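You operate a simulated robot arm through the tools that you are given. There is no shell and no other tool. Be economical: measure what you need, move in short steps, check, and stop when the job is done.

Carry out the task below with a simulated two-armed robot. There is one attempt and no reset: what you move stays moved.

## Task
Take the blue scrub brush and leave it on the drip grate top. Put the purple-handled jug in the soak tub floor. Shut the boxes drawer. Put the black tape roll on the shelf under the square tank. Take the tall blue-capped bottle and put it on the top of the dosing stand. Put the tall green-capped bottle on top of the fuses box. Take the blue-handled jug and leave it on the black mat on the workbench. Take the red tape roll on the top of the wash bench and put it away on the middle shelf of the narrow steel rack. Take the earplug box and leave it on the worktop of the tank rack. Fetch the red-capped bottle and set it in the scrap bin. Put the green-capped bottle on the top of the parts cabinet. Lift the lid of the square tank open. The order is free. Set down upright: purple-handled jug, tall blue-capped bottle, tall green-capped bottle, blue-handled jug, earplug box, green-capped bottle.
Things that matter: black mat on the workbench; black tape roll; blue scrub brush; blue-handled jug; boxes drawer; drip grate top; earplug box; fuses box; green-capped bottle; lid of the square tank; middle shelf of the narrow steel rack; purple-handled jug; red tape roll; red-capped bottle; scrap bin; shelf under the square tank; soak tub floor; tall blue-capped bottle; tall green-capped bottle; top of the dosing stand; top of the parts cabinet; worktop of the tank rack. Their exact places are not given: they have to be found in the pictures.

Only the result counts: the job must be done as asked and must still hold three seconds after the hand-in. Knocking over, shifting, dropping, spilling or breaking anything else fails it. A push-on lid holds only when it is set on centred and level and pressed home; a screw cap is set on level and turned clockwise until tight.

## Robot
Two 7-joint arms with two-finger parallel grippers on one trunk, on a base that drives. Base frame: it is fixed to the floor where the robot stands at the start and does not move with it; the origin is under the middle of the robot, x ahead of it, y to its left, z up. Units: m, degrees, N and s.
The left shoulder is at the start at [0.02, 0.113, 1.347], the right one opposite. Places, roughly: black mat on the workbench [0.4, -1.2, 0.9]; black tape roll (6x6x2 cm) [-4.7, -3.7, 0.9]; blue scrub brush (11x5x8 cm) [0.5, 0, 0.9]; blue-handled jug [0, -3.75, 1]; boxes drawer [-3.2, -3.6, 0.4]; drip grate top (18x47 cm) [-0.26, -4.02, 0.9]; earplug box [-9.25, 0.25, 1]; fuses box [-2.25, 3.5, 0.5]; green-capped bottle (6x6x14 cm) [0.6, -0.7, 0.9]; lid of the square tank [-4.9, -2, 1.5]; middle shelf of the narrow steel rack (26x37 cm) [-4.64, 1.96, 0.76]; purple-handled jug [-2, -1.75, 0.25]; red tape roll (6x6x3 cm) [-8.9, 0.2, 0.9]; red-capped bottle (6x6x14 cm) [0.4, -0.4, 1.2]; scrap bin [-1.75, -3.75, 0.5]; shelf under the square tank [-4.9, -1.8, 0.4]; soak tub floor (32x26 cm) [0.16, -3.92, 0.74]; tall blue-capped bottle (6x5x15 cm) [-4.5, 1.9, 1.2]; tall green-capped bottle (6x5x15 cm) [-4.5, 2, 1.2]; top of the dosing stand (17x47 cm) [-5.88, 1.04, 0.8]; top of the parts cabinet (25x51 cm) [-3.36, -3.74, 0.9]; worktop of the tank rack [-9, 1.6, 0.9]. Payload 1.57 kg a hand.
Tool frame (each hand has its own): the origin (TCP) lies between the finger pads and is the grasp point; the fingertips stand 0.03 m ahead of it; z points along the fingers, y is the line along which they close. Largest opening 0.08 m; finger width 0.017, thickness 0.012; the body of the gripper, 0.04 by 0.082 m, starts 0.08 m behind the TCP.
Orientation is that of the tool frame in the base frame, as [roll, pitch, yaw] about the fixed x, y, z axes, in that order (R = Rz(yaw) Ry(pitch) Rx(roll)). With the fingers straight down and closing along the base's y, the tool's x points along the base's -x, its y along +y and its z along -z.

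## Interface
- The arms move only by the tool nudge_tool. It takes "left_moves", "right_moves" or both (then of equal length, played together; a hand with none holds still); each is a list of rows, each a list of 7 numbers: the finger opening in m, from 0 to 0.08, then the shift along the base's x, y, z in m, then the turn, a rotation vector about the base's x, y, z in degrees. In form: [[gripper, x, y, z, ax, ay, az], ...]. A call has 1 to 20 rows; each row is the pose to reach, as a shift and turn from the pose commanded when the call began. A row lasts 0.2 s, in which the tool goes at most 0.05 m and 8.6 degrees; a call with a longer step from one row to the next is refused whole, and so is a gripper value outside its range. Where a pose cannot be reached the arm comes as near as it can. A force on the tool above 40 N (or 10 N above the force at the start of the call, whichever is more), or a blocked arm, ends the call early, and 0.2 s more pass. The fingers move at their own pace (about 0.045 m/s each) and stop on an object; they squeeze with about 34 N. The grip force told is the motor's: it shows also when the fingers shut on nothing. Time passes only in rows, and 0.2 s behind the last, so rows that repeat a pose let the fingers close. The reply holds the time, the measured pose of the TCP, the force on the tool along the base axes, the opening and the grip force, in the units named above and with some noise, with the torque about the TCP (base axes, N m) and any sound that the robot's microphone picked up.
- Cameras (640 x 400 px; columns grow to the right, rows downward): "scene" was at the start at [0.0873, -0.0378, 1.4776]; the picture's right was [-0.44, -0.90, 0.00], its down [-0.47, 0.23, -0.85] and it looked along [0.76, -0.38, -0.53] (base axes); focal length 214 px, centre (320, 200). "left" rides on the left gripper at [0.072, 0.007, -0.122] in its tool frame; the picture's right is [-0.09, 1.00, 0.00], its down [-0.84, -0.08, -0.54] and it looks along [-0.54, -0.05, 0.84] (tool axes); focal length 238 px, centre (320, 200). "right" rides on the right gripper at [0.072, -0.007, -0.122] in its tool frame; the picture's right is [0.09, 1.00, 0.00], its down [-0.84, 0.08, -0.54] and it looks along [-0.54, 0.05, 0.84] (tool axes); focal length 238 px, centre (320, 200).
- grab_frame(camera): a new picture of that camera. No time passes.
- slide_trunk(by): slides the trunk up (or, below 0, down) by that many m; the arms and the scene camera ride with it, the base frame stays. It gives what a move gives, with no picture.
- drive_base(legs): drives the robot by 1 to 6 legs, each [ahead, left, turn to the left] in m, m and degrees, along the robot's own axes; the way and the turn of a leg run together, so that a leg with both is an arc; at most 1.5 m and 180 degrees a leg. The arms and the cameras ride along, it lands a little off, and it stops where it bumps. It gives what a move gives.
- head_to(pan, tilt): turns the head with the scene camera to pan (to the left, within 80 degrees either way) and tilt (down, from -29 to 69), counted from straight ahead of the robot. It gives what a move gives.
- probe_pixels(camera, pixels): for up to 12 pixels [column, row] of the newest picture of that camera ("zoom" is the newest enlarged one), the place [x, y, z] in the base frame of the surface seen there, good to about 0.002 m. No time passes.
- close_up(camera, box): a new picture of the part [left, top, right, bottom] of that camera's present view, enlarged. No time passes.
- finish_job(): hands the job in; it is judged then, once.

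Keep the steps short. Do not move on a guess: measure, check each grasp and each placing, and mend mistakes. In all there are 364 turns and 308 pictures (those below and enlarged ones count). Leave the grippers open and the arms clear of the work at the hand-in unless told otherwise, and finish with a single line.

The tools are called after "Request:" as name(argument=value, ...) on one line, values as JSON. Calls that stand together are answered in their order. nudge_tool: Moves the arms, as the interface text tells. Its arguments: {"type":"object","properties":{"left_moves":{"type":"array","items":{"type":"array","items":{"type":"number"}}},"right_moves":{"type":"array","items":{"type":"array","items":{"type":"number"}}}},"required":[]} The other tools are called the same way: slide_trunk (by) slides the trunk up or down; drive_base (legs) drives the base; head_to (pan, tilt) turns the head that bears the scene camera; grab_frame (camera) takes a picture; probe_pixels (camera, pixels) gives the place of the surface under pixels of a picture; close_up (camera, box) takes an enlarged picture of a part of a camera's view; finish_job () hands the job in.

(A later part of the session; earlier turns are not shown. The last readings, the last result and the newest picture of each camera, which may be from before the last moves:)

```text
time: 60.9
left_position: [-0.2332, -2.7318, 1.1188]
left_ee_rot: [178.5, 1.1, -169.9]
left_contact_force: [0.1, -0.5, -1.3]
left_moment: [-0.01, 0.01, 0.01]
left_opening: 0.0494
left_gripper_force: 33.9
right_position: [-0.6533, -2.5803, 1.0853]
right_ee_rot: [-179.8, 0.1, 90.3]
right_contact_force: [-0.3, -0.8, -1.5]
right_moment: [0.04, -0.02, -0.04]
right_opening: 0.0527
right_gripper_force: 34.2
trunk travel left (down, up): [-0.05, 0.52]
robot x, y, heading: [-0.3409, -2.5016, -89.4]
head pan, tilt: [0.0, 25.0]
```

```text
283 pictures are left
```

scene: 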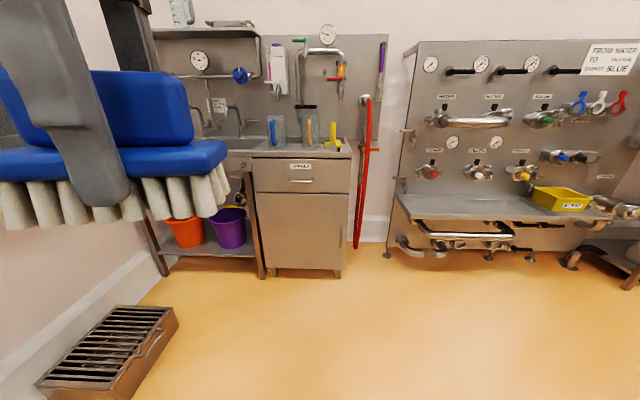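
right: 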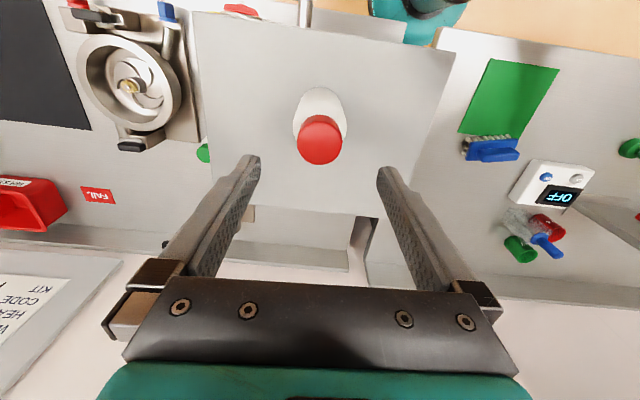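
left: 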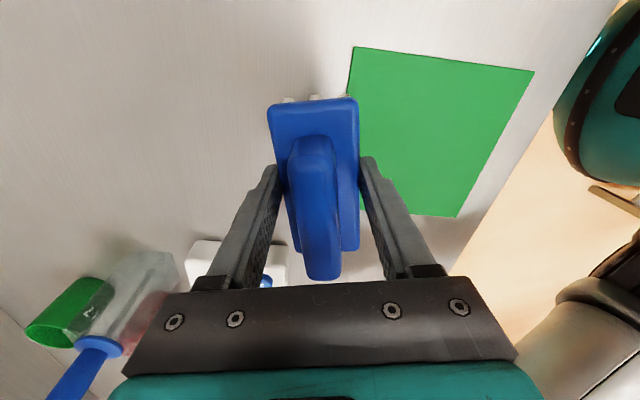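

I raise the trunk 0.3 m for a better view and look around the sink area.

Request:
slide_trunk(by=0.3)

Request:
drive_base(legs=[[0.5, 0, 0]])

Request:
head_to(pan=-5, tilt=32)

Request:
grab_frame(camera="scene")

Request:
head_to(pan=40, tilt=32)

Request:
grab_frame(camera="scene")

```text
time: 63.9
left_position: [-0.2323, -2.7308, 1.4188]
left_ee_rot: [178.5, 1.1, -169.8]
left_contact_force: [-0.1, 0.6, -1.0]
left_moment: [0.0, 0.01, 0.05]
left_opening: 0.0491
left_gripper_force: 34.2
right_position: [-0.653, -2.5805, 1.3856]
right_ee_rot: [-179.8, 0.1, 90.2]
right_contact_force: [-0.4, -0.6, 0.1]
right_moment: [-0.03, 0.01, 0.0]
right_opening: 0.0525
right_gripper_force: 34.2
trunk travel left (down, up): [-0.35, 0.22]
robot x, y, heading: [-0.3446, -2.5041, -89.7]
head pan, tilt: [0.0, 25.0]
```

```text
time: 66.8
left_position: [-0.2306, -3.227, 1.4196]
left_ee_rot: [178.5, 1.0, -170.0]
left_contact_force: [1.0, -0.1, -1.1]
left_moment: [0.03, 0.01, 0.04]
left_opening: 0.0493
left_gripper_force: 34.5
right_position: [-0.6519, -3.077, 1.3853]
right_ee_rot: [-179.9, 0.1, 90.3]
right_contact_force: [-0.6, -0.2, -1.2]
right_moment: [0.03, -0.03, -0.01]
right_opening: 0.0526
right_gripper_force: 34.4
trunk travel left (down, up): [-0.35, 0.22]
robot x, y, heading: [-0.3416, -2.9926, -89.7]
head pan, tilt: [0.0, 25.0]
```

```text
time: 67.5
left_position: [-0.2295, -3.2266, 1.4186]
left_ee_rot: [178.5, 1.1, -169.9]
left_contact_force: [0.5, 0.0, -1.5]
left_moment: [0.03, 0.0, 0.02]
left_opening: 0.0492
left_gripper_force: 34.3
right_position: [-0.6514, -3.0753, 1.3845]
right_ee_rot: [-179.9, 0.1, 90.3]
right_contact_force: [-0.9, -0.1, -0.8]
right_moment: [-0.01, 0.01, 0.0]
right_opening: 0.0526
right_gripper_force: 34.1
trunk travel left (down, up): [-0.35, 0.22]
robot x, y, heading: [-0.3408, -2.9987, -89.5]
head pan, tilt: [-5.0, 32.0]
```

```text
282 pictures are left
```

scene: 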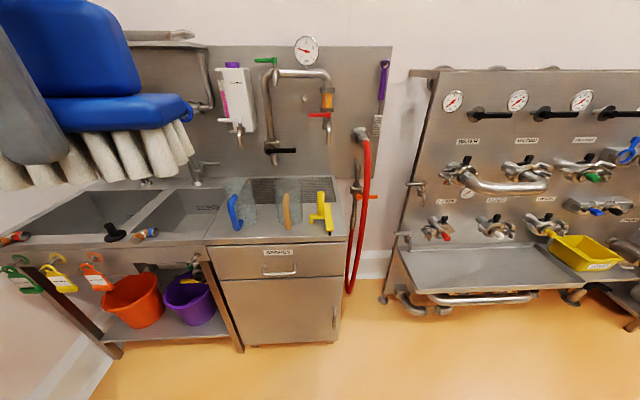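

```text
time: 68.6
left_position: [-0.2295, -3.2263, 1.4195]
left_ee_rot: [178.4, 1.0, -170.0]
left_contact_force: [-0.9, 1.2, -1.2]
left_moment: [0.02, 0.02, 0.02]
left_opening: 0.0492
left_gripper_force: 33.6
right_position: [-0.6502, -3.0762, 1.3859]
right_ee_rot: [-179.9, 0.0, 90.2]
right_contact_force: [-0.3, -1.1, -1.1]
right_moment: [0.03, -0.03, 0.0]
right_opening: 0.0525
right_gripper_force: 34.1
trunk travel left (down, up): [-0.35, 0.22]
robot x, y, heading: [-0.3436, -2.9936, -89.6]
head pan, tilt: [40.0, 32.0]
```

```text
281 pictures are left
```

scene: 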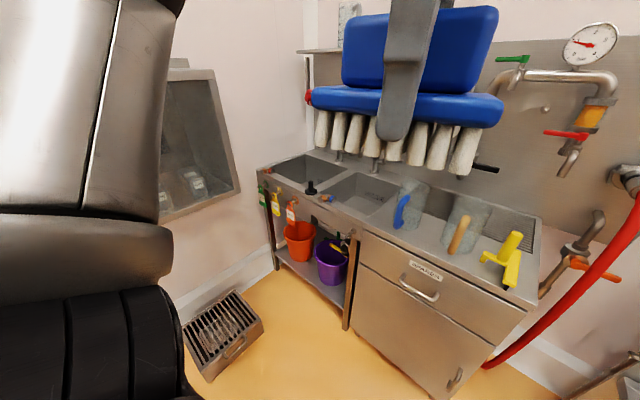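

I probe the key places in this view: counter edge, jugs, grate, tubs.

Request:
probe_pixels(camera="scene", pixels=[[402, 205], [398, 228], [410, 232], [460, 235], [510, 250], [520, 230], [440, 250], [520, 300], [360, 190], [395, 185], [320, 165], [535, 230]])

Request:
close_up(camera="scene", box=[250, 140, 570, 340])

```text
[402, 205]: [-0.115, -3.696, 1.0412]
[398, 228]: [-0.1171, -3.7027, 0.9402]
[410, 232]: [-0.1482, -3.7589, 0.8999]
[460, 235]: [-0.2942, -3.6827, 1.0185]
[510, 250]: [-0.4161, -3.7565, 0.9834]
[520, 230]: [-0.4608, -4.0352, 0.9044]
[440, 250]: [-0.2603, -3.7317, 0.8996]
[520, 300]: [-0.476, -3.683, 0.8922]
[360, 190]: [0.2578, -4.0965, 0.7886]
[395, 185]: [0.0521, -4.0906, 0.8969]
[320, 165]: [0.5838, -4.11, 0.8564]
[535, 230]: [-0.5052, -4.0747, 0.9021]
```

```text
2.00 times, centred on (410, 240) of scene
```

zoom: 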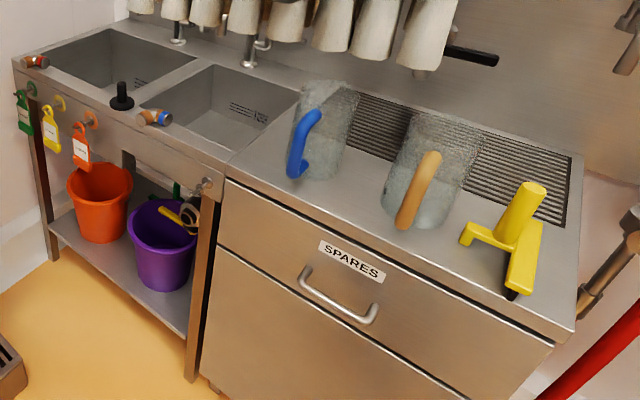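

The bin comes first, because both hands are full. I look right to find it.

Request:
head_to(pan=-45, tilt=30)

Request:
grab_frame(camera="scene")

```text
time: 70.2
left_position: [-0.2307, -3.227, 1.4191]
left_ee_rot: [178.4, 0.9, -169.8]
left_contact_force: [0.1, 0.1, -0.9]
left_moment: [0.01, 0.02, -0.03]
left_opening: 0.0493
left_gripper_force: 33.3
right_position: [-0.6519, -3.0767, 1.3841]
right_ee_rot: [-179.9, 0.1, 90.2]
right_contact_force: [-0.9, -0.5, -0.9]
right_moment: [0.02, -0.02, 0.0]
right_opening: 0.0524
right_gripper_force: 33.4
trunk travel left (down, up): [-0.35, 0.22]
robot x, y, heading: [-0.3423, -2.9956, -89.6]
head pan, tilt: [-45.0, 30.0]
```

```text
279 pictures are left
```

scene: 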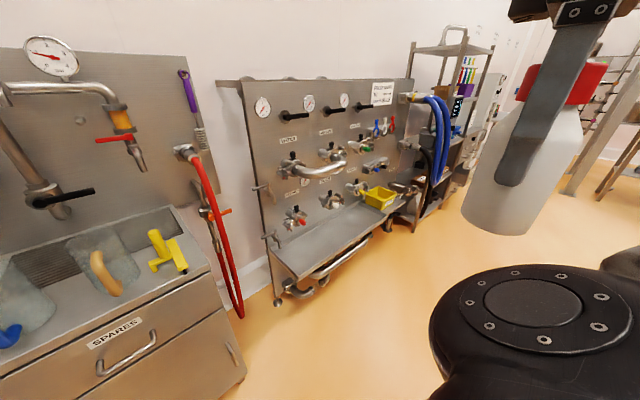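

The yellow bin at (378,197) on the low shelf looks like the scrap bin. I check it close up and probe.

Request:
probe_pixels(camera="scene", pixels=[[378, 197], [363, 197], [376, 208], [397, 198], [380, 188], [330, 230], [272, 255], [300, 278], [400, 215], [420, 195]])

Request:
close_up(camera="scene", box=[320, 150, 480, 250])

```text
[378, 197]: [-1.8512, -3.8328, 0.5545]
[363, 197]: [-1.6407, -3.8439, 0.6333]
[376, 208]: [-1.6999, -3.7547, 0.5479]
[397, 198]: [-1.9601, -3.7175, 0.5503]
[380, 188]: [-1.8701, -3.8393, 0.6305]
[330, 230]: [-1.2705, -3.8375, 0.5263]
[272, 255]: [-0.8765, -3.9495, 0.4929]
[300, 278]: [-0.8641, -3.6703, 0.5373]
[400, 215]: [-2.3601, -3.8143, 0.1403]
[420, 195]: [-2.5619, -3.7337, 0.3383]
```

```text
4.00 times, centred on (400, 200) of scene
```

zoom: 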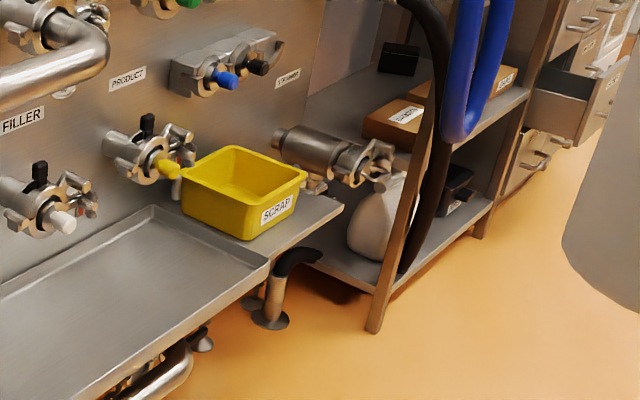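

The SCRAP bin is confirmed: rim z about 0.63, center about (-1.80,-3.78). I drive right 1.3 m and look.

Request:
drive_base(legs=[[0, -1.3, 0]])

Request:
head_to(pan=-10, tilt=50)

Request:
grab_frame(camera="scene")

```text
time: 76.8
left_position: [-1.535, -3.2303, 1.4194]
left_ee_rot: [178.5, 1.1, -170.0]
left_contact_force: [0.1, -0.7, -1.2]
left_moment: [0.0, 0.0, 0.01]
left_opening: 0.0493
left_gripper_force: 34.0
right_position: [-1.9549, -3.0802, 1.384]
right_ee_rot: [-179.9, 0.1, 90.2]
right_contact_force: [1.1, -0.1, -1.9]
right_moment: [0.0, -0.02, 0.02]
right_opening: 0.0525
right_gripper_force: 34.1
trunk travel left (down, up): [-0.35, 0.22]
robot x, y, heading: [-1.6445, -2.9984, -89.9]
head pan, tilt: [-45.0, 30.0]
```

```text
time: 77.8
left_position: [-1.5341, -3.2299, 1.4198]
left_ee_rot: [178.5, 1.1, -170.0]
left_contact_force: [0.2, 0.0, -1.3]
left_moment: [-0.03, 0.02, -0.02]
left_opening: 0.0497
left_gripper_force: 33.9
right_position: [-1.9556, -3.0798, 1.3848]
right_ee_rot: [-180.0, 0.1, 90.1]
right_contact_force: [-1.0, 0.6, -1.1]
right_moment: [-0.03, -0.01, 0.0]
right_opening: 0.0526
right_gripper_force: 33.9
trunk travel left (down, up): [-0.35, 0.22]
robot x, y, heading: [-1.6482, -3.0008, -89.7]
head pan, tilt: [-10.0, 50.0]
```

```text
277 pictures are left
```

scene: 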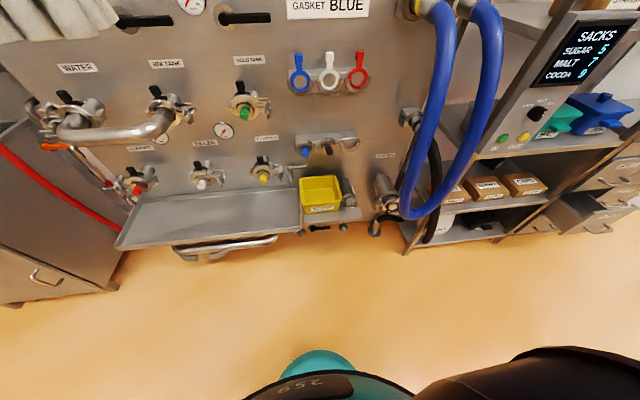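

Request:
probe_pixels(camera="scene", pixels=[[304, 182], [338, 178], [305, 208], [341, 206], [322, 195], [263, 180], [330, 152], [355, 140], [410, 210], [240, 245], [385, 190], [322, 212]])

Request:
slide_trunk(by=-0.35)

```text
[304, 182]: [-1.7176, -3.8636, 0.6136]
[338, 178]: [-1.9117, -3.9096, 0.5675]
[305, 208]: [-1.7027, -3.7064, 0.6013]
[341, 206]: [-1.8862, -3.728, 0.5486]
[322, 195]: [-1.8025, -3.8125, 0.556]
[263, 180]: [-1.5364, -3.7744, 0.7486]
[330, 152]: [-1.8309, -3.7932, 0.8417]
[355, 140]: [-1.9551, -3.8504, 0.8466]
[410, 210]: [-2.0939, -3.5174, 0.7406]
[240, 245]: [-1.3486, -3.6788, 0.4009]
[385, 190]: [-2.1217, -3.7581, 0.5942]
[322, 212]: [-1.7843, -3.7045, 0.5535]
```

```text
time: 81.2
left_position: [-1.535, -3.2311, 1.0703]
left_ee_rot: [178.5, 1.0, -170.0]
left_contact_force: [0.0, -0.6, -1.7]
left_moment: [-0.01, 0.03, 0.0]
left_opening: 0.0493
left_gripper_force: 34.2
right_position: [-1.9557, -3.0804, 1.0348]
right_ee_rot: [-179.8, 0.0, 90.2]
right_contact_force: [-0.3, -0.4, 0.0]
right_moment: [0.02, 0.0, -0.01]
right_opening: 0.0526
right_gripper_force: 33.9
trunk travel left (down, up): [0.0, 0.57]
robot x, y, heading: [-1.647, -3.0015, -89.6]
head pan, tilt: [-10.0, 50.0]
```

I move the right hand to a pre-pose in front: lower, x -1.80, tilted 35° forward (rotation about base x by -35°).

Request:
nudge_tool(right_moves=[[0, 0.022, -0.025, -0.033, -5, 0, 0], [0, 0.044, -0.05, -0.066, -10, 0, 0], [0, 0.066, -0.075, -0.1, -15, 0, 0], [0, 0.088, -0.1, -0.133, -20, 0, 0], [0, 0.11, -0.125, -0.166, -25, 0, 0], [0, 0.132, -0.15, -0.2, -30, 0, 0], [0, 0.155, -0.17, -0.235, -35, 0, 0]])

Request:
grab_frame(camera="scene")

```text
time: 82.8
left_position: [-1.5348, -3.2329, 1.0691]
left_ee_rot: [178.4, 1.2, -170.0]
left_contact_force: [-0.3, -0.4, -2.3]
left_moment: [0.06, 0.0, -0.02]
left_opening: 0.049
left_gripper_force: 33.9
right_position: [-1.7722, -3.3584, 0.8287]
right_ee_rot: [-179.9, 34.9, 90.2]
right_contact_force: [-0.2, -1.1, -0.8]
right_moment: [0.05, 0.03, 0.02]
right_opening: 0.0526
right_gripper_force: 34.0
right hand out of reach, approached as far as the arm can: row 3, 4, 5, 6, 7
trunk travel left (down, up): [0.0, 0.57]
robot x, y, heading: [-1.647, -3.0026, -89.9]
head pan, tilt: [-10.0, 50.0]
```

```text
276 pictures are left
```

scene: 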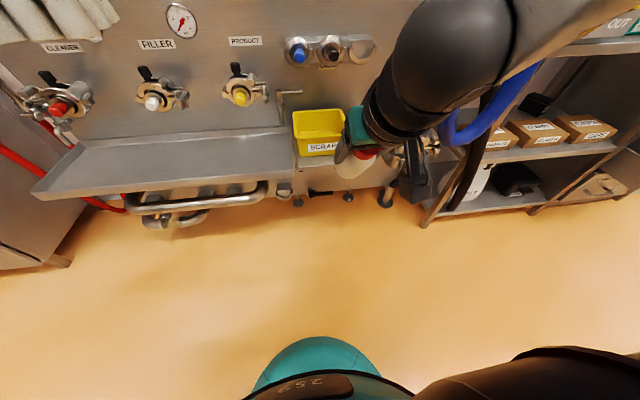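

The arm was too folded, so it prefers to be further out. I drive 0.27 m nearer.

Request:
drive_base(legs=[[0.27, 0, 0]])

Request:
nudge_tool(right_moves=[[0, -0.01, -0.01, -0.03, 0, 0, 0], [0, -0.02, -0.02, -0.06, 0, 0, 0]])

Request:
grab_frame(camera="scene")

Request:
grab_frame(camera="right")

```text
time: 84.7
left_position: [-1.5345, -3.5002, 1.0695]
left_ee_rot: [178.4, 1.0, -170.2]
left_contact_force: [-0.3, -0.6, -0.5]
left_moment: [0.06, 0.0, 0.02]
left_opening: 0.0494
left_gripper_force: 34.0
right_position: [-1.7721, -3.6259, 0.8299]
right_ee_rot: [-179.7, 35.0, 90.0]
right_contact_force: [-0.3, 0.0, 0.1]
right_moment: [0.01, 0.02, -0.02]
right_opening: 0.0523
right_gripper_force: 33.9
trunk travel left (down, up): [0.0, 0.57]
robot x, y, heading: [-1.6465, -3.2722, -89.8]
head pan, tilt: [-10.0, 50.0]
```

```text
time: 85.3
left_position: [-1.5356, -3.5012, 1.0698]
left_ee_rot: [178.5, 1.2, -170.2]
left_contact_force: [-0.3, -0.2, -1.2]
left_moment: [0.03, -0.01, 0.0]
left_opening: 0.0491
left_gripper_force: 34.3
right_position: [-1.7937, -3.6461, 0.7689]
right_ee_rot: [-179.9, 35.0, 90.0]
right_contact_force: [0.2, 0.2, -0.2]
right_moment: [0.02, 0.03, -0.01]
right_opening: 0.0522
right_gripper_force: 34.0
trunk travel left (down, up): [0.0, 0.57]
robot x, y, heading: [-1.6446, -3.2694, -89.8]
head pan, tilt: [-10.0, 50.0]
```

```text
275 pictures are left
```

scene: 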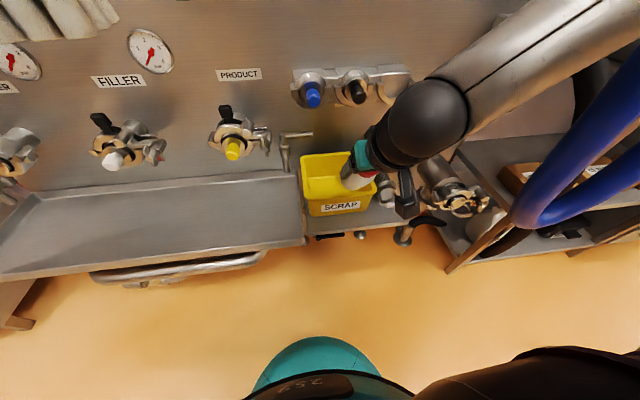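

```text
274 pictures are left
```

right: 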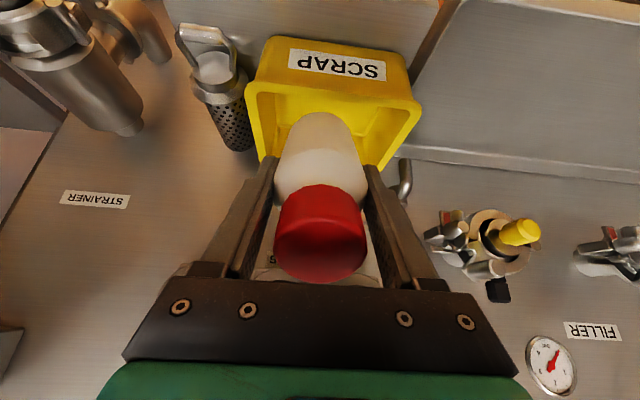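

I probe the bin's rim from the right camera for alignment.

Request:
probe_pixels(camera="right", pixels=[[245, 85], [418, 105], [262, 40], [405, 55], [335, 95], [260, 150], [385, 165], [390, 130]])

```text
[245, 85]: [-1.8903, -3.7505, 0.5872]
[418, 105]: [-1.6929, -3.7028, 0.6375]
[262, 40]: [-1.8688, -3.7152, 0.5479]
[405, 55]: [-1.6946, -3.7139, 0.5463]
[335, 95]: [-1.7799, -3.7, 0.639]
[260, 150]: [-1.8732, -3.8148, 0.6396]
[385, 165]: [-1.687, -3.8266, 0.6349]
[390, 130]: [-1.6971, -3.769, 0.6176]
```

I move in over the bin, then lower into it.

Request:
nudge_tool(right_moves=[[0, 0.002, -0.045, 0, 0, 0, 0], [0, 0.003, -0.09, -0.015, 0, 0, 0], [0, 0.003, -0.101, -0.055, 0, 0, 0], [0, 0.003, -0.101, -0.095, 0, 0, 0], [0, 0.003, -0.101, -0.116, 0, 0, 0]])

Request:
grab_frame(camera="right")

Request:
grab_frame(camera="scene")

```text
time: 86.5
left_position: [-1.5352, -3.5009, 1.0685]
left_ee_rot: [178.5, 1.0, -170.2]
left_contact_force: [-0.3, 1.0, -1.5]
left_moment: [0.0, 0.01, 0.01]
left_opening: 0.0494
left_gripper_force: 34.3
right_position: [-1.8, -3.742, 0.6664]
right_ee_rot: [-179.9, 35.1, 90.0]
right_contact_force: [0.6, -0.8, -0.3]
right_moment: [0.0, -0.01, 0.03]
right_opening: 0.0525
right_gripper_force: 33.7
right hand out of reach, approached as far as the arm can: row 4, 5
trunk travel left (down, up): [0.0, 0.57]
robot x, y, heading: [-1.6441, -3.2714, -90.1]
head pan, tilt: [-10.0, 50.0]
```

```text
273 pictures are left
```

right: 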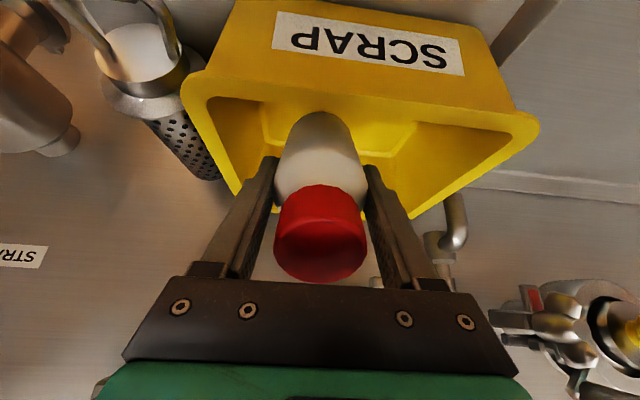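

```text
272 pictures are left
```

scene: 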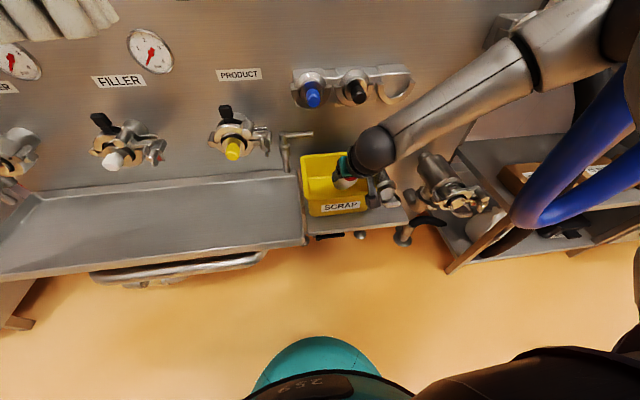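

It's about 2 cm higher than wanted. I drive 2 cm ahead and lower a little more.

Request:
drive_base(legs=[[0.02, 0, 0]])

Request:
nudge_tool(right_moves=[[0, 0.005, 0.01, -0.01, 0, 0, 0], [0, 0.01, 0.012, -0.022, 0, 0, 0]])

```text
time: 87.3
left_position: [-1.535, -3.5207, 1.0698]
left_ee_rot: [178.6, 0.9, -170.2]
left_contact_force: [0.1, 0.6, -1.5]
left_moment: [0.02, 0.04, 0.0]
left_opening: 0.0493
left_gripper_force: 34.1
right_position: [-1.8011, -3.7621, 0.6673]
right_ee_rot: [-179.9, 35.0, 90.0]
right_contact_force: [-1.1, 0.6, -0.4]
right_moment: [0.01, 0.01, 0.01]
right_opening: 0.0525
right_gripper_force: 33.9
trunk travel left (down, up): [0.0, 0.57]
robot x, y, heading: [-1.6468, -3.2931, -90.0]
head pan, tilt: [-10.0, 50.0]
```

```text
time: 87.9
left_position: [-1.5351, -3.5209, 1.0682]
left_ee_rot: [178.5, 1.0, -170.2]
left_contact_force: [0.3, -0.3, -1.8]
left_moment: [0.0, 0.0, 0.04]
left_opening: 0.0492
left_gripper_force: 34.0
right_position: [-1.8018, -3.7451, 0.657]
right_ee_rot: [-179.8, 35.1, 90.1]
right_contact_force: [-0.3, 1.0, 0.1]
right_moment: [0.0, 0.02, 0.0]
right_opening: 0.0524
right_gripper_force: 33.7
right hand out of reach, approached as far as the arm can: row 1, 2
trunk travel left (down, up): [0.0, 0.57]
robot x, y, heading: [-1.6452, -3.2913, -90.0]
head pan, tilt: [-10.0, 50.0]
```

Low enough (about 2 cm above the floor of the bin). I release and withdraw along the tool axis.

Request:
nudge_tool(right_moves=[[0.08, 0, 0, 0, 0, 0, 0], [0.08, 0, 0, 0, 0, 0, 0], [0.08, 0, 0, 0, 0, 0, 0], [0.08, 0.0, 0.018, 0.028, 0, 0, 0], [0.08, 0, 0.036, 0.056, 0, 0, 0], [0.08, 0, 0.06, 0.095, 0, 0, 0], [0.08, 0, 0.085, 0.135, 0, 0, 0], [0.08, 0, 0.12, 0.16, 0, 0, 0]])

Request:
grab_frame(camera="right")

```text
time: 89.7
left_position: [-1.5347, -3.5201, 1.0691]
left_ee_rot: [178.5, 1.0, -170.3]
left_contact_force: [0.3, 0.7, -1.4]
left_moment: [0.0, 0.0, 0.01]
left_opening: 0.0493
left_gripper_force: 33.5
right_position: [-1.7991, -3.6497, 0.8243]
right_ee_rot: [-179.7, 34.9, 90.0]
right_contact_force: [0.5, -0.6, 0.2]
right_moment: [0.0, -0.02, 0.0]
right_opening: 0.08
right_gripper_force: 0.1
right hand out of reach, approached as far as the arm can: row 8
trunk travel left (down, up): [0.0, 0.57]
robot x, y, heading: [-1.6489, -3.2938, -89.9]
head pan, tilt: [-10.0, 50.0]
```

```text
271 pictures are left
```

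right: 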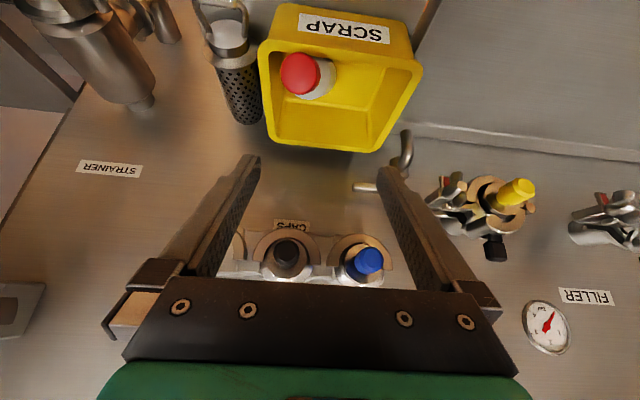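

The bottle is in the SCRAP bin. I back off, level the right hand, raise the trunk and go back to the drip-grate cabinet.

Request:
drive_base(legs=[[-0.3, 0, 0]])

Request:
nudge_tool(right_moves=[[0.08, 0, 0.01, 0.04, 6, 0, 0], [0.08, 0, 0.02, 0.08, 12, 0, 0], [0.08, -0.01, 0.03, 0.12, 18, 0, 0], [0.08, -0.02, 0.04, 0.16, 24, 0, 0], [0.08, -0.03, 0.05, 0.2, 30, 0, 0], [0.08, -0.04, 0.06, 0.24, 35, 0, 0]])

Request:
slide_trunk(by=0.2)

Request:
drive_base(legs=[[0, 1.4, 0]])

Request:
head_to(pan=0, tilt=35)

Request:
grab_frame(camera="scene")

```text
time: 91.7
left_position: [-1.5349, -3.2251, 1.0689]
left_ee_rot: [178.5, 1.0, -170.3]
left_contact_force: [-0.1, -0.7, -1.0]
left_moment: [0.02, 0.06, -0.02]
left_opening: 0.0495
left_gripper_force: 34.1
right_position: [-1.7984, -3.3546, 0.8233]
right_ee_rot: [-180.0, 34.9, 89.9]
right_contact_force: [-0.8, -0.3, 0.0]
right_moment: [-0.02, 0.02, 0.01]
right_opening: 0.0801
right_gripper_force: 0.1
trunk travel left (down, up): [0.0, 0.57]
robot x, y, heading: [-1.6469, -2.9965, -90.0]
head pan, tilt: [-10.0, 50.0]
```

```text
time: 93.1
left_position: [-1.5356, -3.2262, 1.0675]
left_ee_rot: [178.5, 0.9, -170.3]
left_contact_force: [0.4, -0.7, -1.6]
left_moment: [0.0, -0.01, -0.01]
left_opening: 0.0493
left_gripper_force: 33.8
right_position: [-1.8375, -3.2947, 1.0636]
right_ee_rot: [-179.9, -0.2, 90.0]
right_contact_force: [0.2, 0.6, -0.2]
right_moment: [-0.04, -0.01, 0.04]
right_opening: 0.08
right_gripper_force: 0.2
trunk travel left (down, up): [0.0, 0.57]
robot x, y, heading: [-1.6491, -2.9972, -90.0]
head pan, tilt: [-10.0, 50.0]
```

```text
time: 95.3
left_position: [-1.5345, -3.2251, 1.2686]
left_ee_rot: [178.5, 1.0, -170.3]
left_contact_force: [0.1, 0.3, -2.2]
left_moment: [-0.01, 0.04, -0.02]
left_opening: 0.0492
left_gripper_force: 34.0
right_position: [-1.8385, -3.2961, 1.2645]
right_ee_rot: [-179.8, -0.2, 89.9]
right_contact_force: [0.2, 0.0, -0.5]
right_moment: [0.02, 0.01, -0.01]
right_opening: 0.08
right_gripper_force: 0.0
trunk travel left (down, up): [-0.2, 0.37]
robot x, y, heading: [-1.6452, -2.9928, -90.2]
head pan, tilt: [-10.0, 50.0]
```

```text
time: 102.2
left_position: [-0.152, -3.2283, 1.2687]
left_ee_rot: [178.4, 1.1, -170.4]
left_contact_force: [0.2, 0.7, -0.6]
left_moment: [-0.04, 0.0, -0.02]
left_opening: 0.0492
left_gripper_force: 34.5
right_position: [-0.4559, -3.2993, 1.265]
right_ee_rot: [-179.8, -0.1, 89.8]
right_contact_force: [-0.1, -0.7, 0.1]
right_moment: [-0.02, -0.02, 0.02]
right_opening: 0.0798
right_gripper_force: 0.0
trunk travel left (down, up): [-0.2, 0.37]
robot x, y, heading: [-0.2626, -2.9992, -90.4]
head pan, tilt: [-10.0, 50.0]
```

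```text
time: 103.0
left_position: [-0.1524, -3.2289, 1.2684]
left_ee_rot: [178.5, 1.0, -170.5]
left_contact_force: [0.9, -0.4, -1.5]
left_moment: [-0.03, 0.05, -0.01]
left_opening: 0.049
left_gripper_force: 34.3
right_position: [-0.4559, -3.2986, 1.2641]
right_ee_rot: [-179.8, -0.1, 89.8]
right_contact_force: [0.1, 0.0, -0.2]
right_moment: [-0.02, 0.0, -0.04]
right_opening: 0.0801
right_gripper_force: 0.0
trunk travel left (down, up): [-0.2, 0.37]
robot x, y, heading: [-0.2641, -3.0005, -90.1]
head pan, tilt: [0.0, 35.0]
```

```text
270 pictures are left
```

scene: 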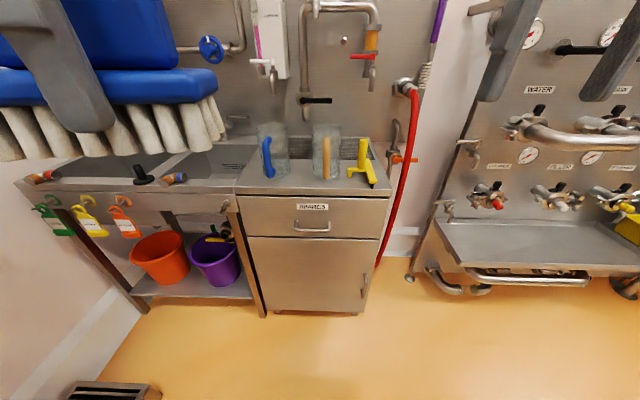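

Request:
close_up(camera="scene", box=[220, 60, 420, 200])

Request:
probe_pixels(camera="scene", pixels=[[267, 122], [283, 121], [285, 175], [325, 124], [325, 178], [268, 140], [270, 176], [363, 145], [310, 101], [365, 60], [300, 183], [315, 8]])

```text
2.86 times, centred on (320, 130) of scene
```

zoom: 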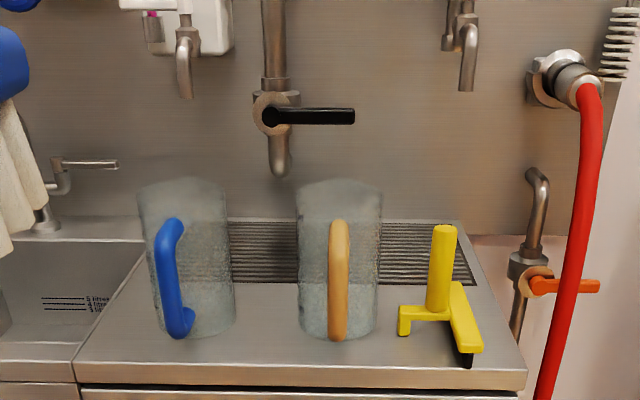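

```text
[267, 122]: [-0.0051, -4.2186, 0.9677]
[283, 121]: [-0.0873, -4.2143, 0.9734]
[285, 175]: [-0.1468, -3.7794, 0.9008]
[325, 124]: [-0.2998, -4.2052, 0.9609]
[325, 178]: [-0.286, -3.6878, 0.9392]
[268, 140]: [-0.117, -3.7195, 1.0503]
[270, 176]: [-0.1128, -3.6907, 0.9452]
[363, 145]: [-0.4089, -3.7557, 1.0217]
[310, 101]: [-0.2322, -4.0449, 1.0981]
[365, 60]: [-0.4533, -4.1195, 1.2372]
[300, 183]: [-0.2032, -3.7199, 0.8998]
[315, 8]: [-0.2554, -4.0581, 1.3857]
```

The drop pipe blocks the grate's middle, so I'll take the blue jug first, then place the brush on the grate's left part. I drive so that the right shoulder faces the jug's blue handle.

Request:
drive_base(legs=[[0, 0.27, 0], [0.34, 0, 0]])

Request:
nudge_tool(right_moves=[[0.08, 0.03, 0, -0.02, 0, 0, 0], [0.08, 0.06, 0, -0.04, 0, 0, 0]])

Request:
grab_frame(camera="right")

```text
time: 106.7
left_position: [0.1174, -3.5699, 1.2694]
left_ee_rot: [178.5, 1.0, -170.3]
left_contact_force: [0.2, 0.0, -0.8]
left_moment: [0.0, -0.02, 0.02]
left_opening: 0.0495
left_gripper_force: 33.6
right_position: [-0.186, -3.6392, 1.2643]
right_ee_rot: [-179.8, -0.1, 89.8]
right_contact_force: [-0.4, 0.4, -0.4]
right_moment: [0.01, -0.02, -0.06]
right_opening: 0.0799
right_gripper_force: 0.0
trunk travel left (down, up): [-0.2, 0.37]
robot x, y, heading: [0.0086, -3.3372, -90.2]
head pan, tilt: [0.0, 35.0]
```

```text
time: 107.3
left_position: [0.1176, -3.5693, 1.2698]
left_ee_rot: [178.5, 1.0, -170.3]
left_contact_force: [0.0, -0.4, -0.3]
left_moment: [-0.03, -0.03, 0.0]
left_opening: 0.0494
left_gripper_force: 34.0
right_position: [-0.1249, -3.6395, 1.2236]
right_ee_rot: [-179.8, 0.0, 89.8]
right_contact_force: [0.4, -1.5, 0.4]
right_moment: [0.0, -0.02, 0.03]
right_opening: 0.08
right_gripper_force: 0.0
trunk travel left (down, up): [-0.2, 0.37]
robot x, y, heading: [0.0103, -3.3355, -90.0]
head pan, tilt: [0.0, 35.0]
```

```text
268 pictures are left
```

right: 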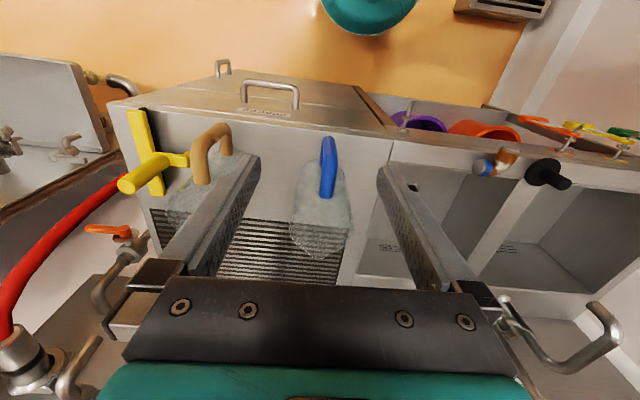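

Request:
probe_pixels(camera="right", pixels=[[325, 145], [328, 160], [330, 175], [329, 190], [332, 160], [322, 165], [334, 175], [300, 200], [345, 200], [320, 235], [318, 252], [205, 140]])

Request:
close_up(camera="right", box=[250, 110, 400, 270])

```text
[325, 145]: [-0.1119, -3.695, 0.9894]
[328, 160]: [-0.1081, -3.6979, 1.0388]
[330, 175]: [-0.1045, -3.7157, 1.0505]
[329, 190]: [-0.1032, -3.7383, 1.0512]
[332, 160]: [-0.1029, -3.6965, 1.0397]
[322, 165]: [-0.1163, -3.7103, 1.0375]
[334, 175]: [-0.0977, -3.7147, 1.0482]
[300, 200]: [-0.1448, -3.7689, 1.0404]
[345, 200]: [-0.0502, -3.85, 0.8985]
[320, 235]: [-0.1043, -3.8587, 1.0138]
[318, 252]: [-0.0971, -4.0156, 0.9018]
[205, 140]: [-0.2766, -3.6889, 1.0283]
```

```text
2.50 times, centred on (325, 190) of right
```

zoom: 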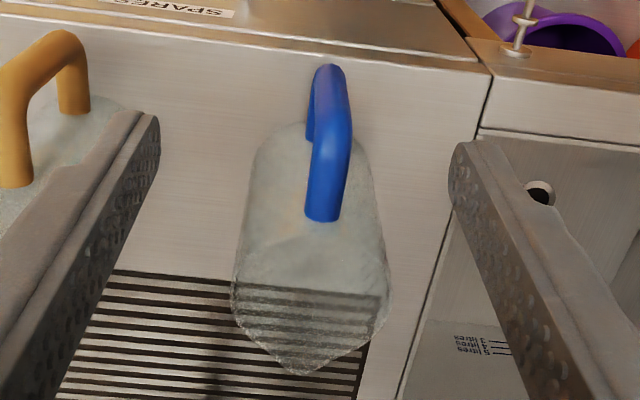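

The handle bar is at (-0.107,-3.704), top 1.05. I move above and descend onto the bar, closing along x.

Request:
nudge_tool(right_moves=[[0.08, 0.009, -0.033, -0.03, 0, 0, 0], [0.08, 0.018, -0.0645, -0.06, 0, 0, 0], [0.08, 0.018, -0.0645, -0.1, 0, 0, 0], [0.08, 0.018, -0.0645, -0.145, 0, 0, 0], [0.08, 0.018, -0.0645, -0.185, 0, 0, 0], [0.08, 0.018, -0.0645, -0.197, 0, 0, 0]])

Request:
grab_frame(camera="right")

```text
time: 108.7
left_position: [0.1178, -3.5696, 1.2687]
left_ee_rot: [178.5, 1.0, -170.4]
left_contact_force: [0.4, 0.6, -1.1]
left_moment: [0.02, 0.02, -0.01]
left_opening: 0.0494
left_gripper_force: 33.4
right_position: [-0.1083, -3.703, 1.0261]
right_ee_rot: [-179.7, 0.1, 89.9]
right_contact_force: [0.3, 0.0, 0.5]
right_moment: [0.02, 0.0, 0.0]
right_opening: 0.08
right_gripper_force: 0.0
trunk travel left (down, up): [-0.2, 0.37]
robot x, y, heading: [0.0074, -3.3369, -90.2]
head pan, tilt: [0.0, 35.0]
```

```text
266 pictures are left
```

right: 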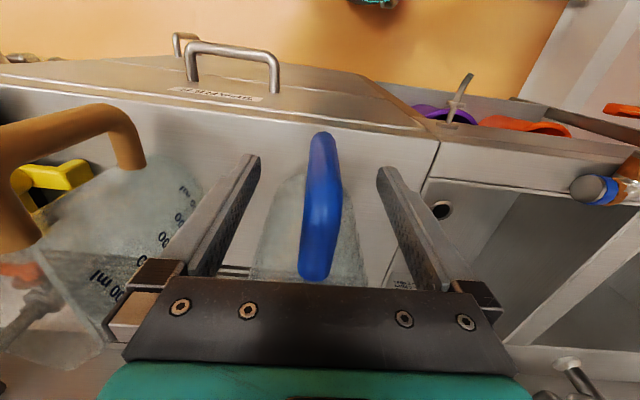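

Handle centered between the fingers. I close and wait.

Request:
nudge_tool(right_moves=[[0.0, 0, 0, 0, 0, 0, 0], [0.0, 0, 0, 0, 0, 0, 0], [0.0, 0, 0, 0, 0, 0, 0], [0.0, 0, 0, 0, 0, 0, 0], [0.0, 0, 0, 0, 0, 0, 0]])

Request:
nudge_tool(right_moves=[[0.0, 0, 0, 0.015, 0, 0, 0], [0.0, 0, 0, 0.03, 0, 0, 0], [0.0, 0, 0, 0.03, 0, 0, 0]])

Request:
grab_frame(camera="right")

Request:
grab_frame(camera="scene")

```text
time: 109.9
left_position: [0.1166, -3.5687, 1.2691]
left_ee_rot: [178.5, 1.0, -170.2]
left_contact_force: [0.2, -0.2, -1.8]
left_moment: [0.03, -0.01, -0.01]
left_opening: 0.049
left_gripper_force: 34.0
right_position: [-0.1085, -3.7044, 1.0266]
right_ee_rot: [-179.7, -0.1, 89.8]
right_contact_force: [0.3, 0.1, 0.2]
right_moment: [0.06, -0.08, 0.05]
right_opening: 0.0218
right_gripper_force: 28.3
trunk travel left (down, up): [-0.2, 0.37]
robot x, y, heading: [0.0088, -3.3363, -90.1]
head pan, tilt: [0.0, 35.0]
```

```text
time: 110.7
left_position: [0.118, -3.5698, 1.2696]
left_ee_rot: [178.5, 1.0, -170.3]
left_contact_force: [-0.2, 1.3, -2.2]
left_moment: [0.01, 0.06, 0.0]
left_opening: 0.0492
left_gripper_force: 34.1
right_position: [-0.1081, -3.7046, 1.0567]
right_ee_rot: [-179.8, -0.1, 89.8]
right_contact_force: [0.1, -0.8, -1.8]
right_moment: [0.13, -0.02, -0.03]
right_opening: 0.0212
right_gripper_force: 34.1
trunk travel left (down, up): [-0.2, 0.37]
robot x, y, heading: [0.0094, -3.3392, -90.3]
head pan, tilt: [0.0, 35.0]
```

```text
265 pictures are left
```

right: 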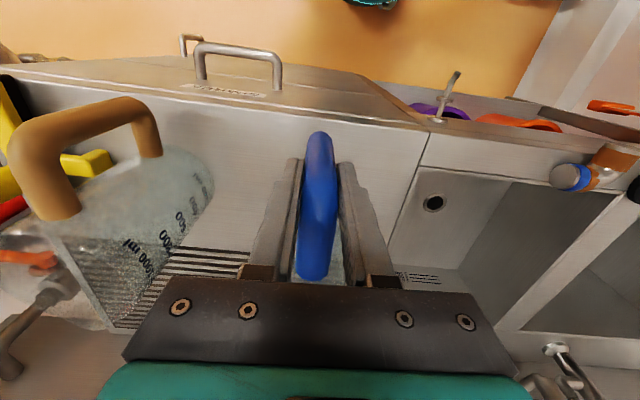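

```text
264 pictures are left
```

scene: 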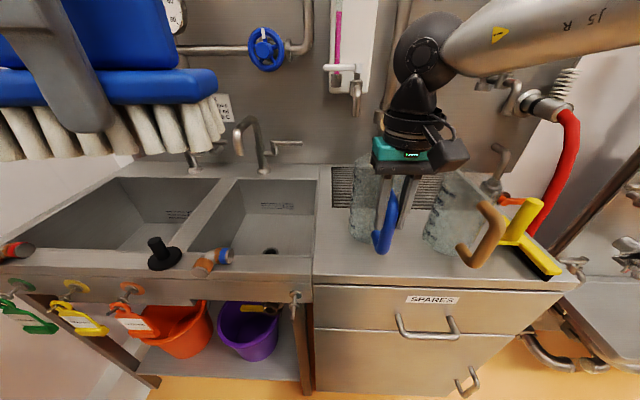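

The jug is held well (about 0.2 kg). I lift it high and pull it back, then shift the base right for the brush.

Request:
nudge_tool(right_moves=[[0.0, 0, 0, 0.04, 0, 0, 0], [0.0, 0, 0.005, 0.08, 0, 0, 0], [0.0, 0, 0.03, 0.12, 0, 0, 0], [0.0, -0.02, 0.06, 0.15, 0, 0, 0], [0.0, -0.04, 0.09, 0.18, 0, 0, 0], [0.0, -0.06, 0.12, 0.2, 0, 0, 0]])

Request:
drive_base(legs=[[0, -0.22, 0]])

Request:
head_to(pan=15, tilt=40)

Request:
grab_frame(camera="scene")

Request:
grab_frame(camera="left")

```text
time: 112.1
left_position: [0.1166, -3.567, 1.2705]
left_ee_rot: [178.6, 1.1, -170.4]
left_contact_force: [0.5, 0.1, -1.6]
left_moment: [0.0, 0.0, -0.02]
left_opening: 0.0493
left_gripper_force: 33.6
right_position: [-0.1684, -3.5826, 1.2584]
right_ee_rot: [-179.8, -0.1, 90.0]
right_contact_force: [-0.1, 0.1, -1.6]
right_moment: [0.13, -0.02, -0.02]
right_opening: 0.0213
right_gripper_force: 34.4
trunk travel left (down, up): [-0.2, 0.37]
robot x, y, heading: [0.0072, -3.3366, -90.3]
head pan, tilt: [0.0, 35.0]
```

```text
time: 113.8
left_position: [-0.102, -3.5684, 1.2697]
left_ee_rot: [178.5, 1.1, -170.3]
left_contact_force: [-0.7, 0.8, -0.7]
left_moment: [-0.01, -0.02, -0.02]
left_opening: 0.0493
left_gripper_force: 33.8
right_position: [-0.3875, -3.5829, 1.2578]
right_ee_rot: [-179.8, -0.1, 89.7]
right_contact_force: [-0.3, 0.4, -0.9]
right_moment: [0.1, -0.02, 0.0]
right_opening: 0.0213
right_gripper_force: 33.8
trunk travel left (down, up): [-0.2, 0.37]
robot x, y, heading: [-0.2115, -3.3361, -90.5]
head pan, tilt: [0.0, 35.0]
```

```text
time: 114.6
left_position: [-0.1015, -3.5683, 1.2701]
left_ee_rot: [178.5, 1.0, -170.4]
left_contact_force: [-0.5, -0.2, -1.3]
left_moment: [0.02, 0.0, 0.02]
left_opening: 0.0492
left_gripper_force: 34.0
right_position: [-0.3875, -3.5839, 1.2578]
right_ee_rot: [-179.8, -0.1, 89.7]
right_contact_force: [-0.1, -1.1, -1.1]
right_moment: [0.1, 0.01, 0.01]
right_opening: 0.0215
right_gripper_force: 34.1
trunk travel left (down, up): [-0.2, 0.37]
robot x, y, heading: [-0.214, -3.339, -90.4]
head pan, tilt: [15.0, 40.0]
```

```text
263 pictures are left
```

scene: 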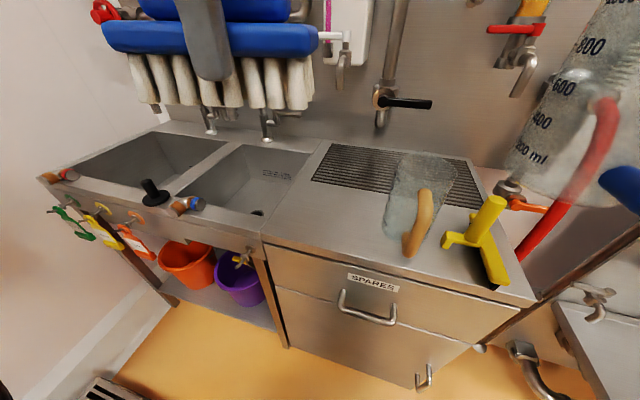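

```text
262 pictures are left
```

left: 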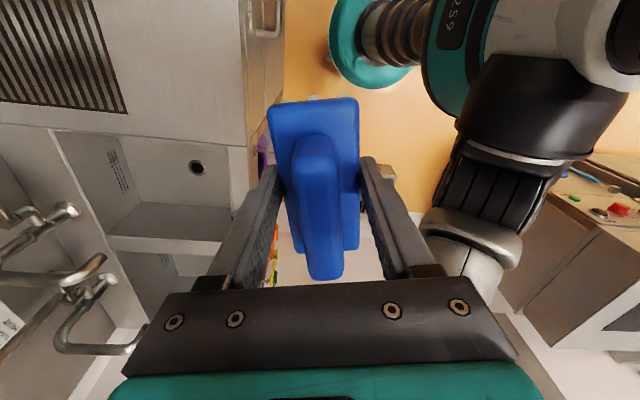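

I probe the grate's outline and the nozzles above it.

Request:
probe_pixels(camera="scene", pixels=[[312, 176], [338, 146], [385, 192], [350, 165], [320, 165], [390, 108], [428, 104], [341, 80], [383, 120], [330, 155], [268, 240], [480, 190]])

Request:
close_up(camera="scene", box=[250, 60, 450, 220])

```text
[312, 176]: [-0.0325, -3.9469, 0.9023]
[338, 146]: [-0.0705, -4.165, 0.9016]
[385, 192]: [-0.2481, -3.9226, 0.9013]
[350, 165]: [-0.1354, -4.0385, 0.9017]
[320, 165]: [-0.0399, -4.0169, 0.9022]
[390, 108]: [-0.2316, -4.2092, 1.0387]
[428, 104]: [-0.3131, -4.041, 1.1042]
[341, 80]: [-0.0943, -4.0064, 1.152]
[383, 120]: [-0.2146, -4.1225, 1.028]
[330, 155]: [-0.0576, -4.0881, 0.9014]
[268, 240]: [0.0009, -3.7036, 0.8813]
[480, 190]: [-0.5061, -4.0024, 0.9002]
```

```text
2.50 times, centred on (350, 140) of scene
```

zoom: 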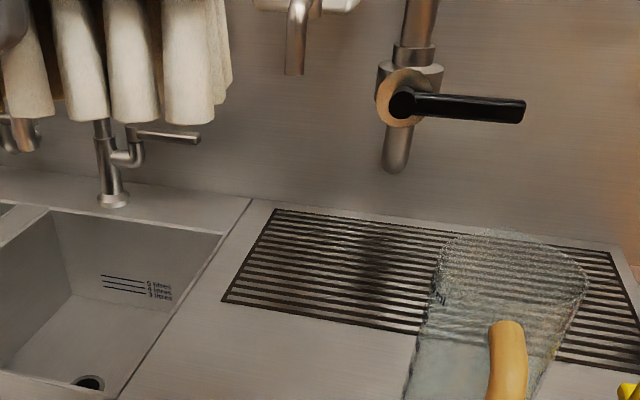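

I drive closer (0.12 m) and test the left hand's tilted reach high above the grate.

Request:
drive_base(legs=[[0.12, 0, 0]])

Request:
nudge_tool(left_moves=[[0.0, 0, -0.04, -0.02, -4, 0, 0], [0.0, 0, -0.08, -0.04, -8, 0, 0], [0.0, 0, -0.12, -0.06, -12, 0, 0], [0.0, 0, -0.16, -0.08, -16, 0, 0], [0.0, 0, -0.2, -0.1, -20, 0, 0], [0.0, 0, -0.24, -0.12, -22, 0, 0], [0.0, 0, -0.28, -0.14, -22, 0, 0]])

```text
time: 115.8
left_position: [-0.1028, -3.689, 1.2686]
left_ee_rot: [178.4, 0.9, -170.4]
left_contact_force: [0.1, -0.3, -1.5]
left_moment: [0.03, 0.05, -0.02]
left_opening: 0.0496
left_gripper_force: 33.8
right_position: [-0.3888, -3.7039, 1.2567]
right_ee_rot: [-179.8, -0.1, 89.7]
right_contact_force: [-0.4, -0.7, -1.0]
right_moment: [0.17, 0.04, 0.0]
right_opening: 0.0216
right_gripper_force: 34.2
trunk travel left (down, up): [-0.2, 0.37]
robot x, y, heading: [-0.2117, -3.4569, -90.2]
head pan, tilt: [15.0, 40.0]
```

```text
time: 117.4
left_position: [-0.1016, -3.9693, 1.1299]
left_ee_rot: [-159.6, -2.5, -170.9]
left_contact_force: [0.1, -0.5, -2.0]
left_moment: [0.03, 0.0, 0.0]
left_opening: 0.0494
left_gripper_force: 34.4
right_position: [-0.389, -3.7036, 1.2576]
right_ee_rot: [-179.8, -0.1, 89.7]
right_contact_force: [-0.5, -0.5, -1.8]
right_moment: [0.14, -0.01, -0.01]
right_opening: 0.0213
right_gripper_force: 34.1
trunk travel left (down, up): [-0.2, 0.37]
robot x, y, heading: [-0.2099, -3.4571, -90.0]
head pan, tilt: [15.0, 40.0]
```

Good reach at 22° tilt. I step back a little, shift x to -0.14 (between nozzle and pipe), then lower.

Request:
nudge_tool(left_moves=[[0.0, -0.02, 0.02, -0.03, 0, 0, 0], [0.0, -0.038, 0.02, -0.07, 0, 0, 0], [0.0, -0.038, 0.01, -0.11, 0, 0, 0], [0.0, -0.038, -0.005, -0.14, 0, 0, 0], [0.0, -0.038, -0.014, -0.155, 0, 0, 0]])

Request:
grab_frame(camera="scene")

Request:
grab_frame(camera="left")

```text
time: 118.6
left_position: [-0.1401, -3.9825, 0.9722]
left_ee_rot: [-159.7, -2.6, -170.9]
left_contact_force: [0.7, 0.6, -1.0]
left_moment: [-0.01, -0.02, 0.0]
left_opening: 0.0492
left_gripper_force: 34.0
right_position: [-0.3874, -3.7023, 1.2569]
right_ee_rot: [-179.9, -0.1, 89.7]
right_contact_force: [-0.3, 0.1, -1.7]
right_moment: [0.11, -0.01, 0.03]
right_opening: 0.0212
right_gripper_force: 33.5
trunk travel left (down, up): [-0.2, 0.37]
robot x, y, heading: [-0.2124, -3.4572, -90.3]
head pan, tilt: [15.0, 40.0]
```

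```text
260 pictures are left
```

scene: 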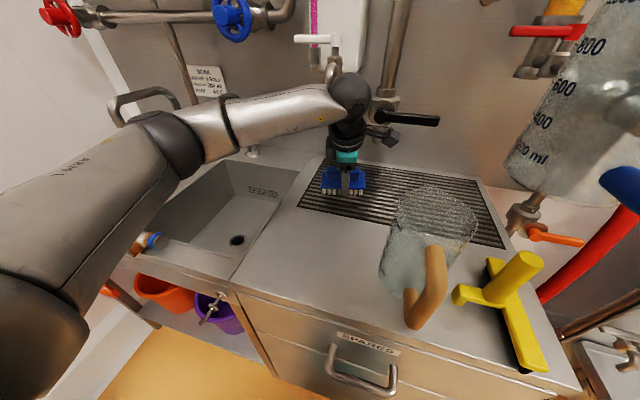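

```text
259 pictures are left
```

left: 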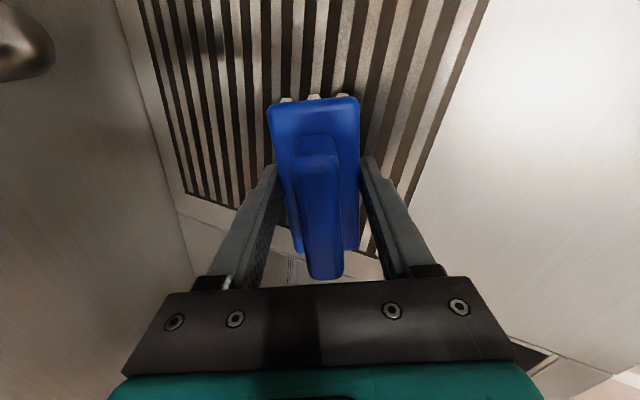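

The brush is above the grate. I lower gently until it touches.

Request:
nudge_tool(left_moves=[[0.0, 0, 0, -0.008, 0, 0, 0], [0.0, 0, 0, -0.014, 0, 0, 0], [0.0, 0, 0, -0.018, 0, 0, 0]])

```text
time: 119.4
left_position: [-0.1397, -3.9828, 0.9563]
left_ee_rot: [-159.8, -2.5, -170.8]
left_contact_force: [0.1, -0.2, -1.0]
left_moment: [0.0, 0.01, -0.02]
left_opening: 0.0495
left_gripper_force: 33.9
right_position: [-0.3882, -3.7031, 1.2561]
right_ee_rot: [-179.8, -0.1, 89.7]
right_contact_force: [0.4, 1.1, -1.6]
right_moment: [0.12, 0.0, -0.01]
right_opening: 0.0213
right_gripper_force: 33.7
trunk travel left (down, up): [-0.2, 0.37]
robot x, y, heading: [-0.2094, -3.4579, -90.0]
head pan, tilt: [15.0, 40.0]
```

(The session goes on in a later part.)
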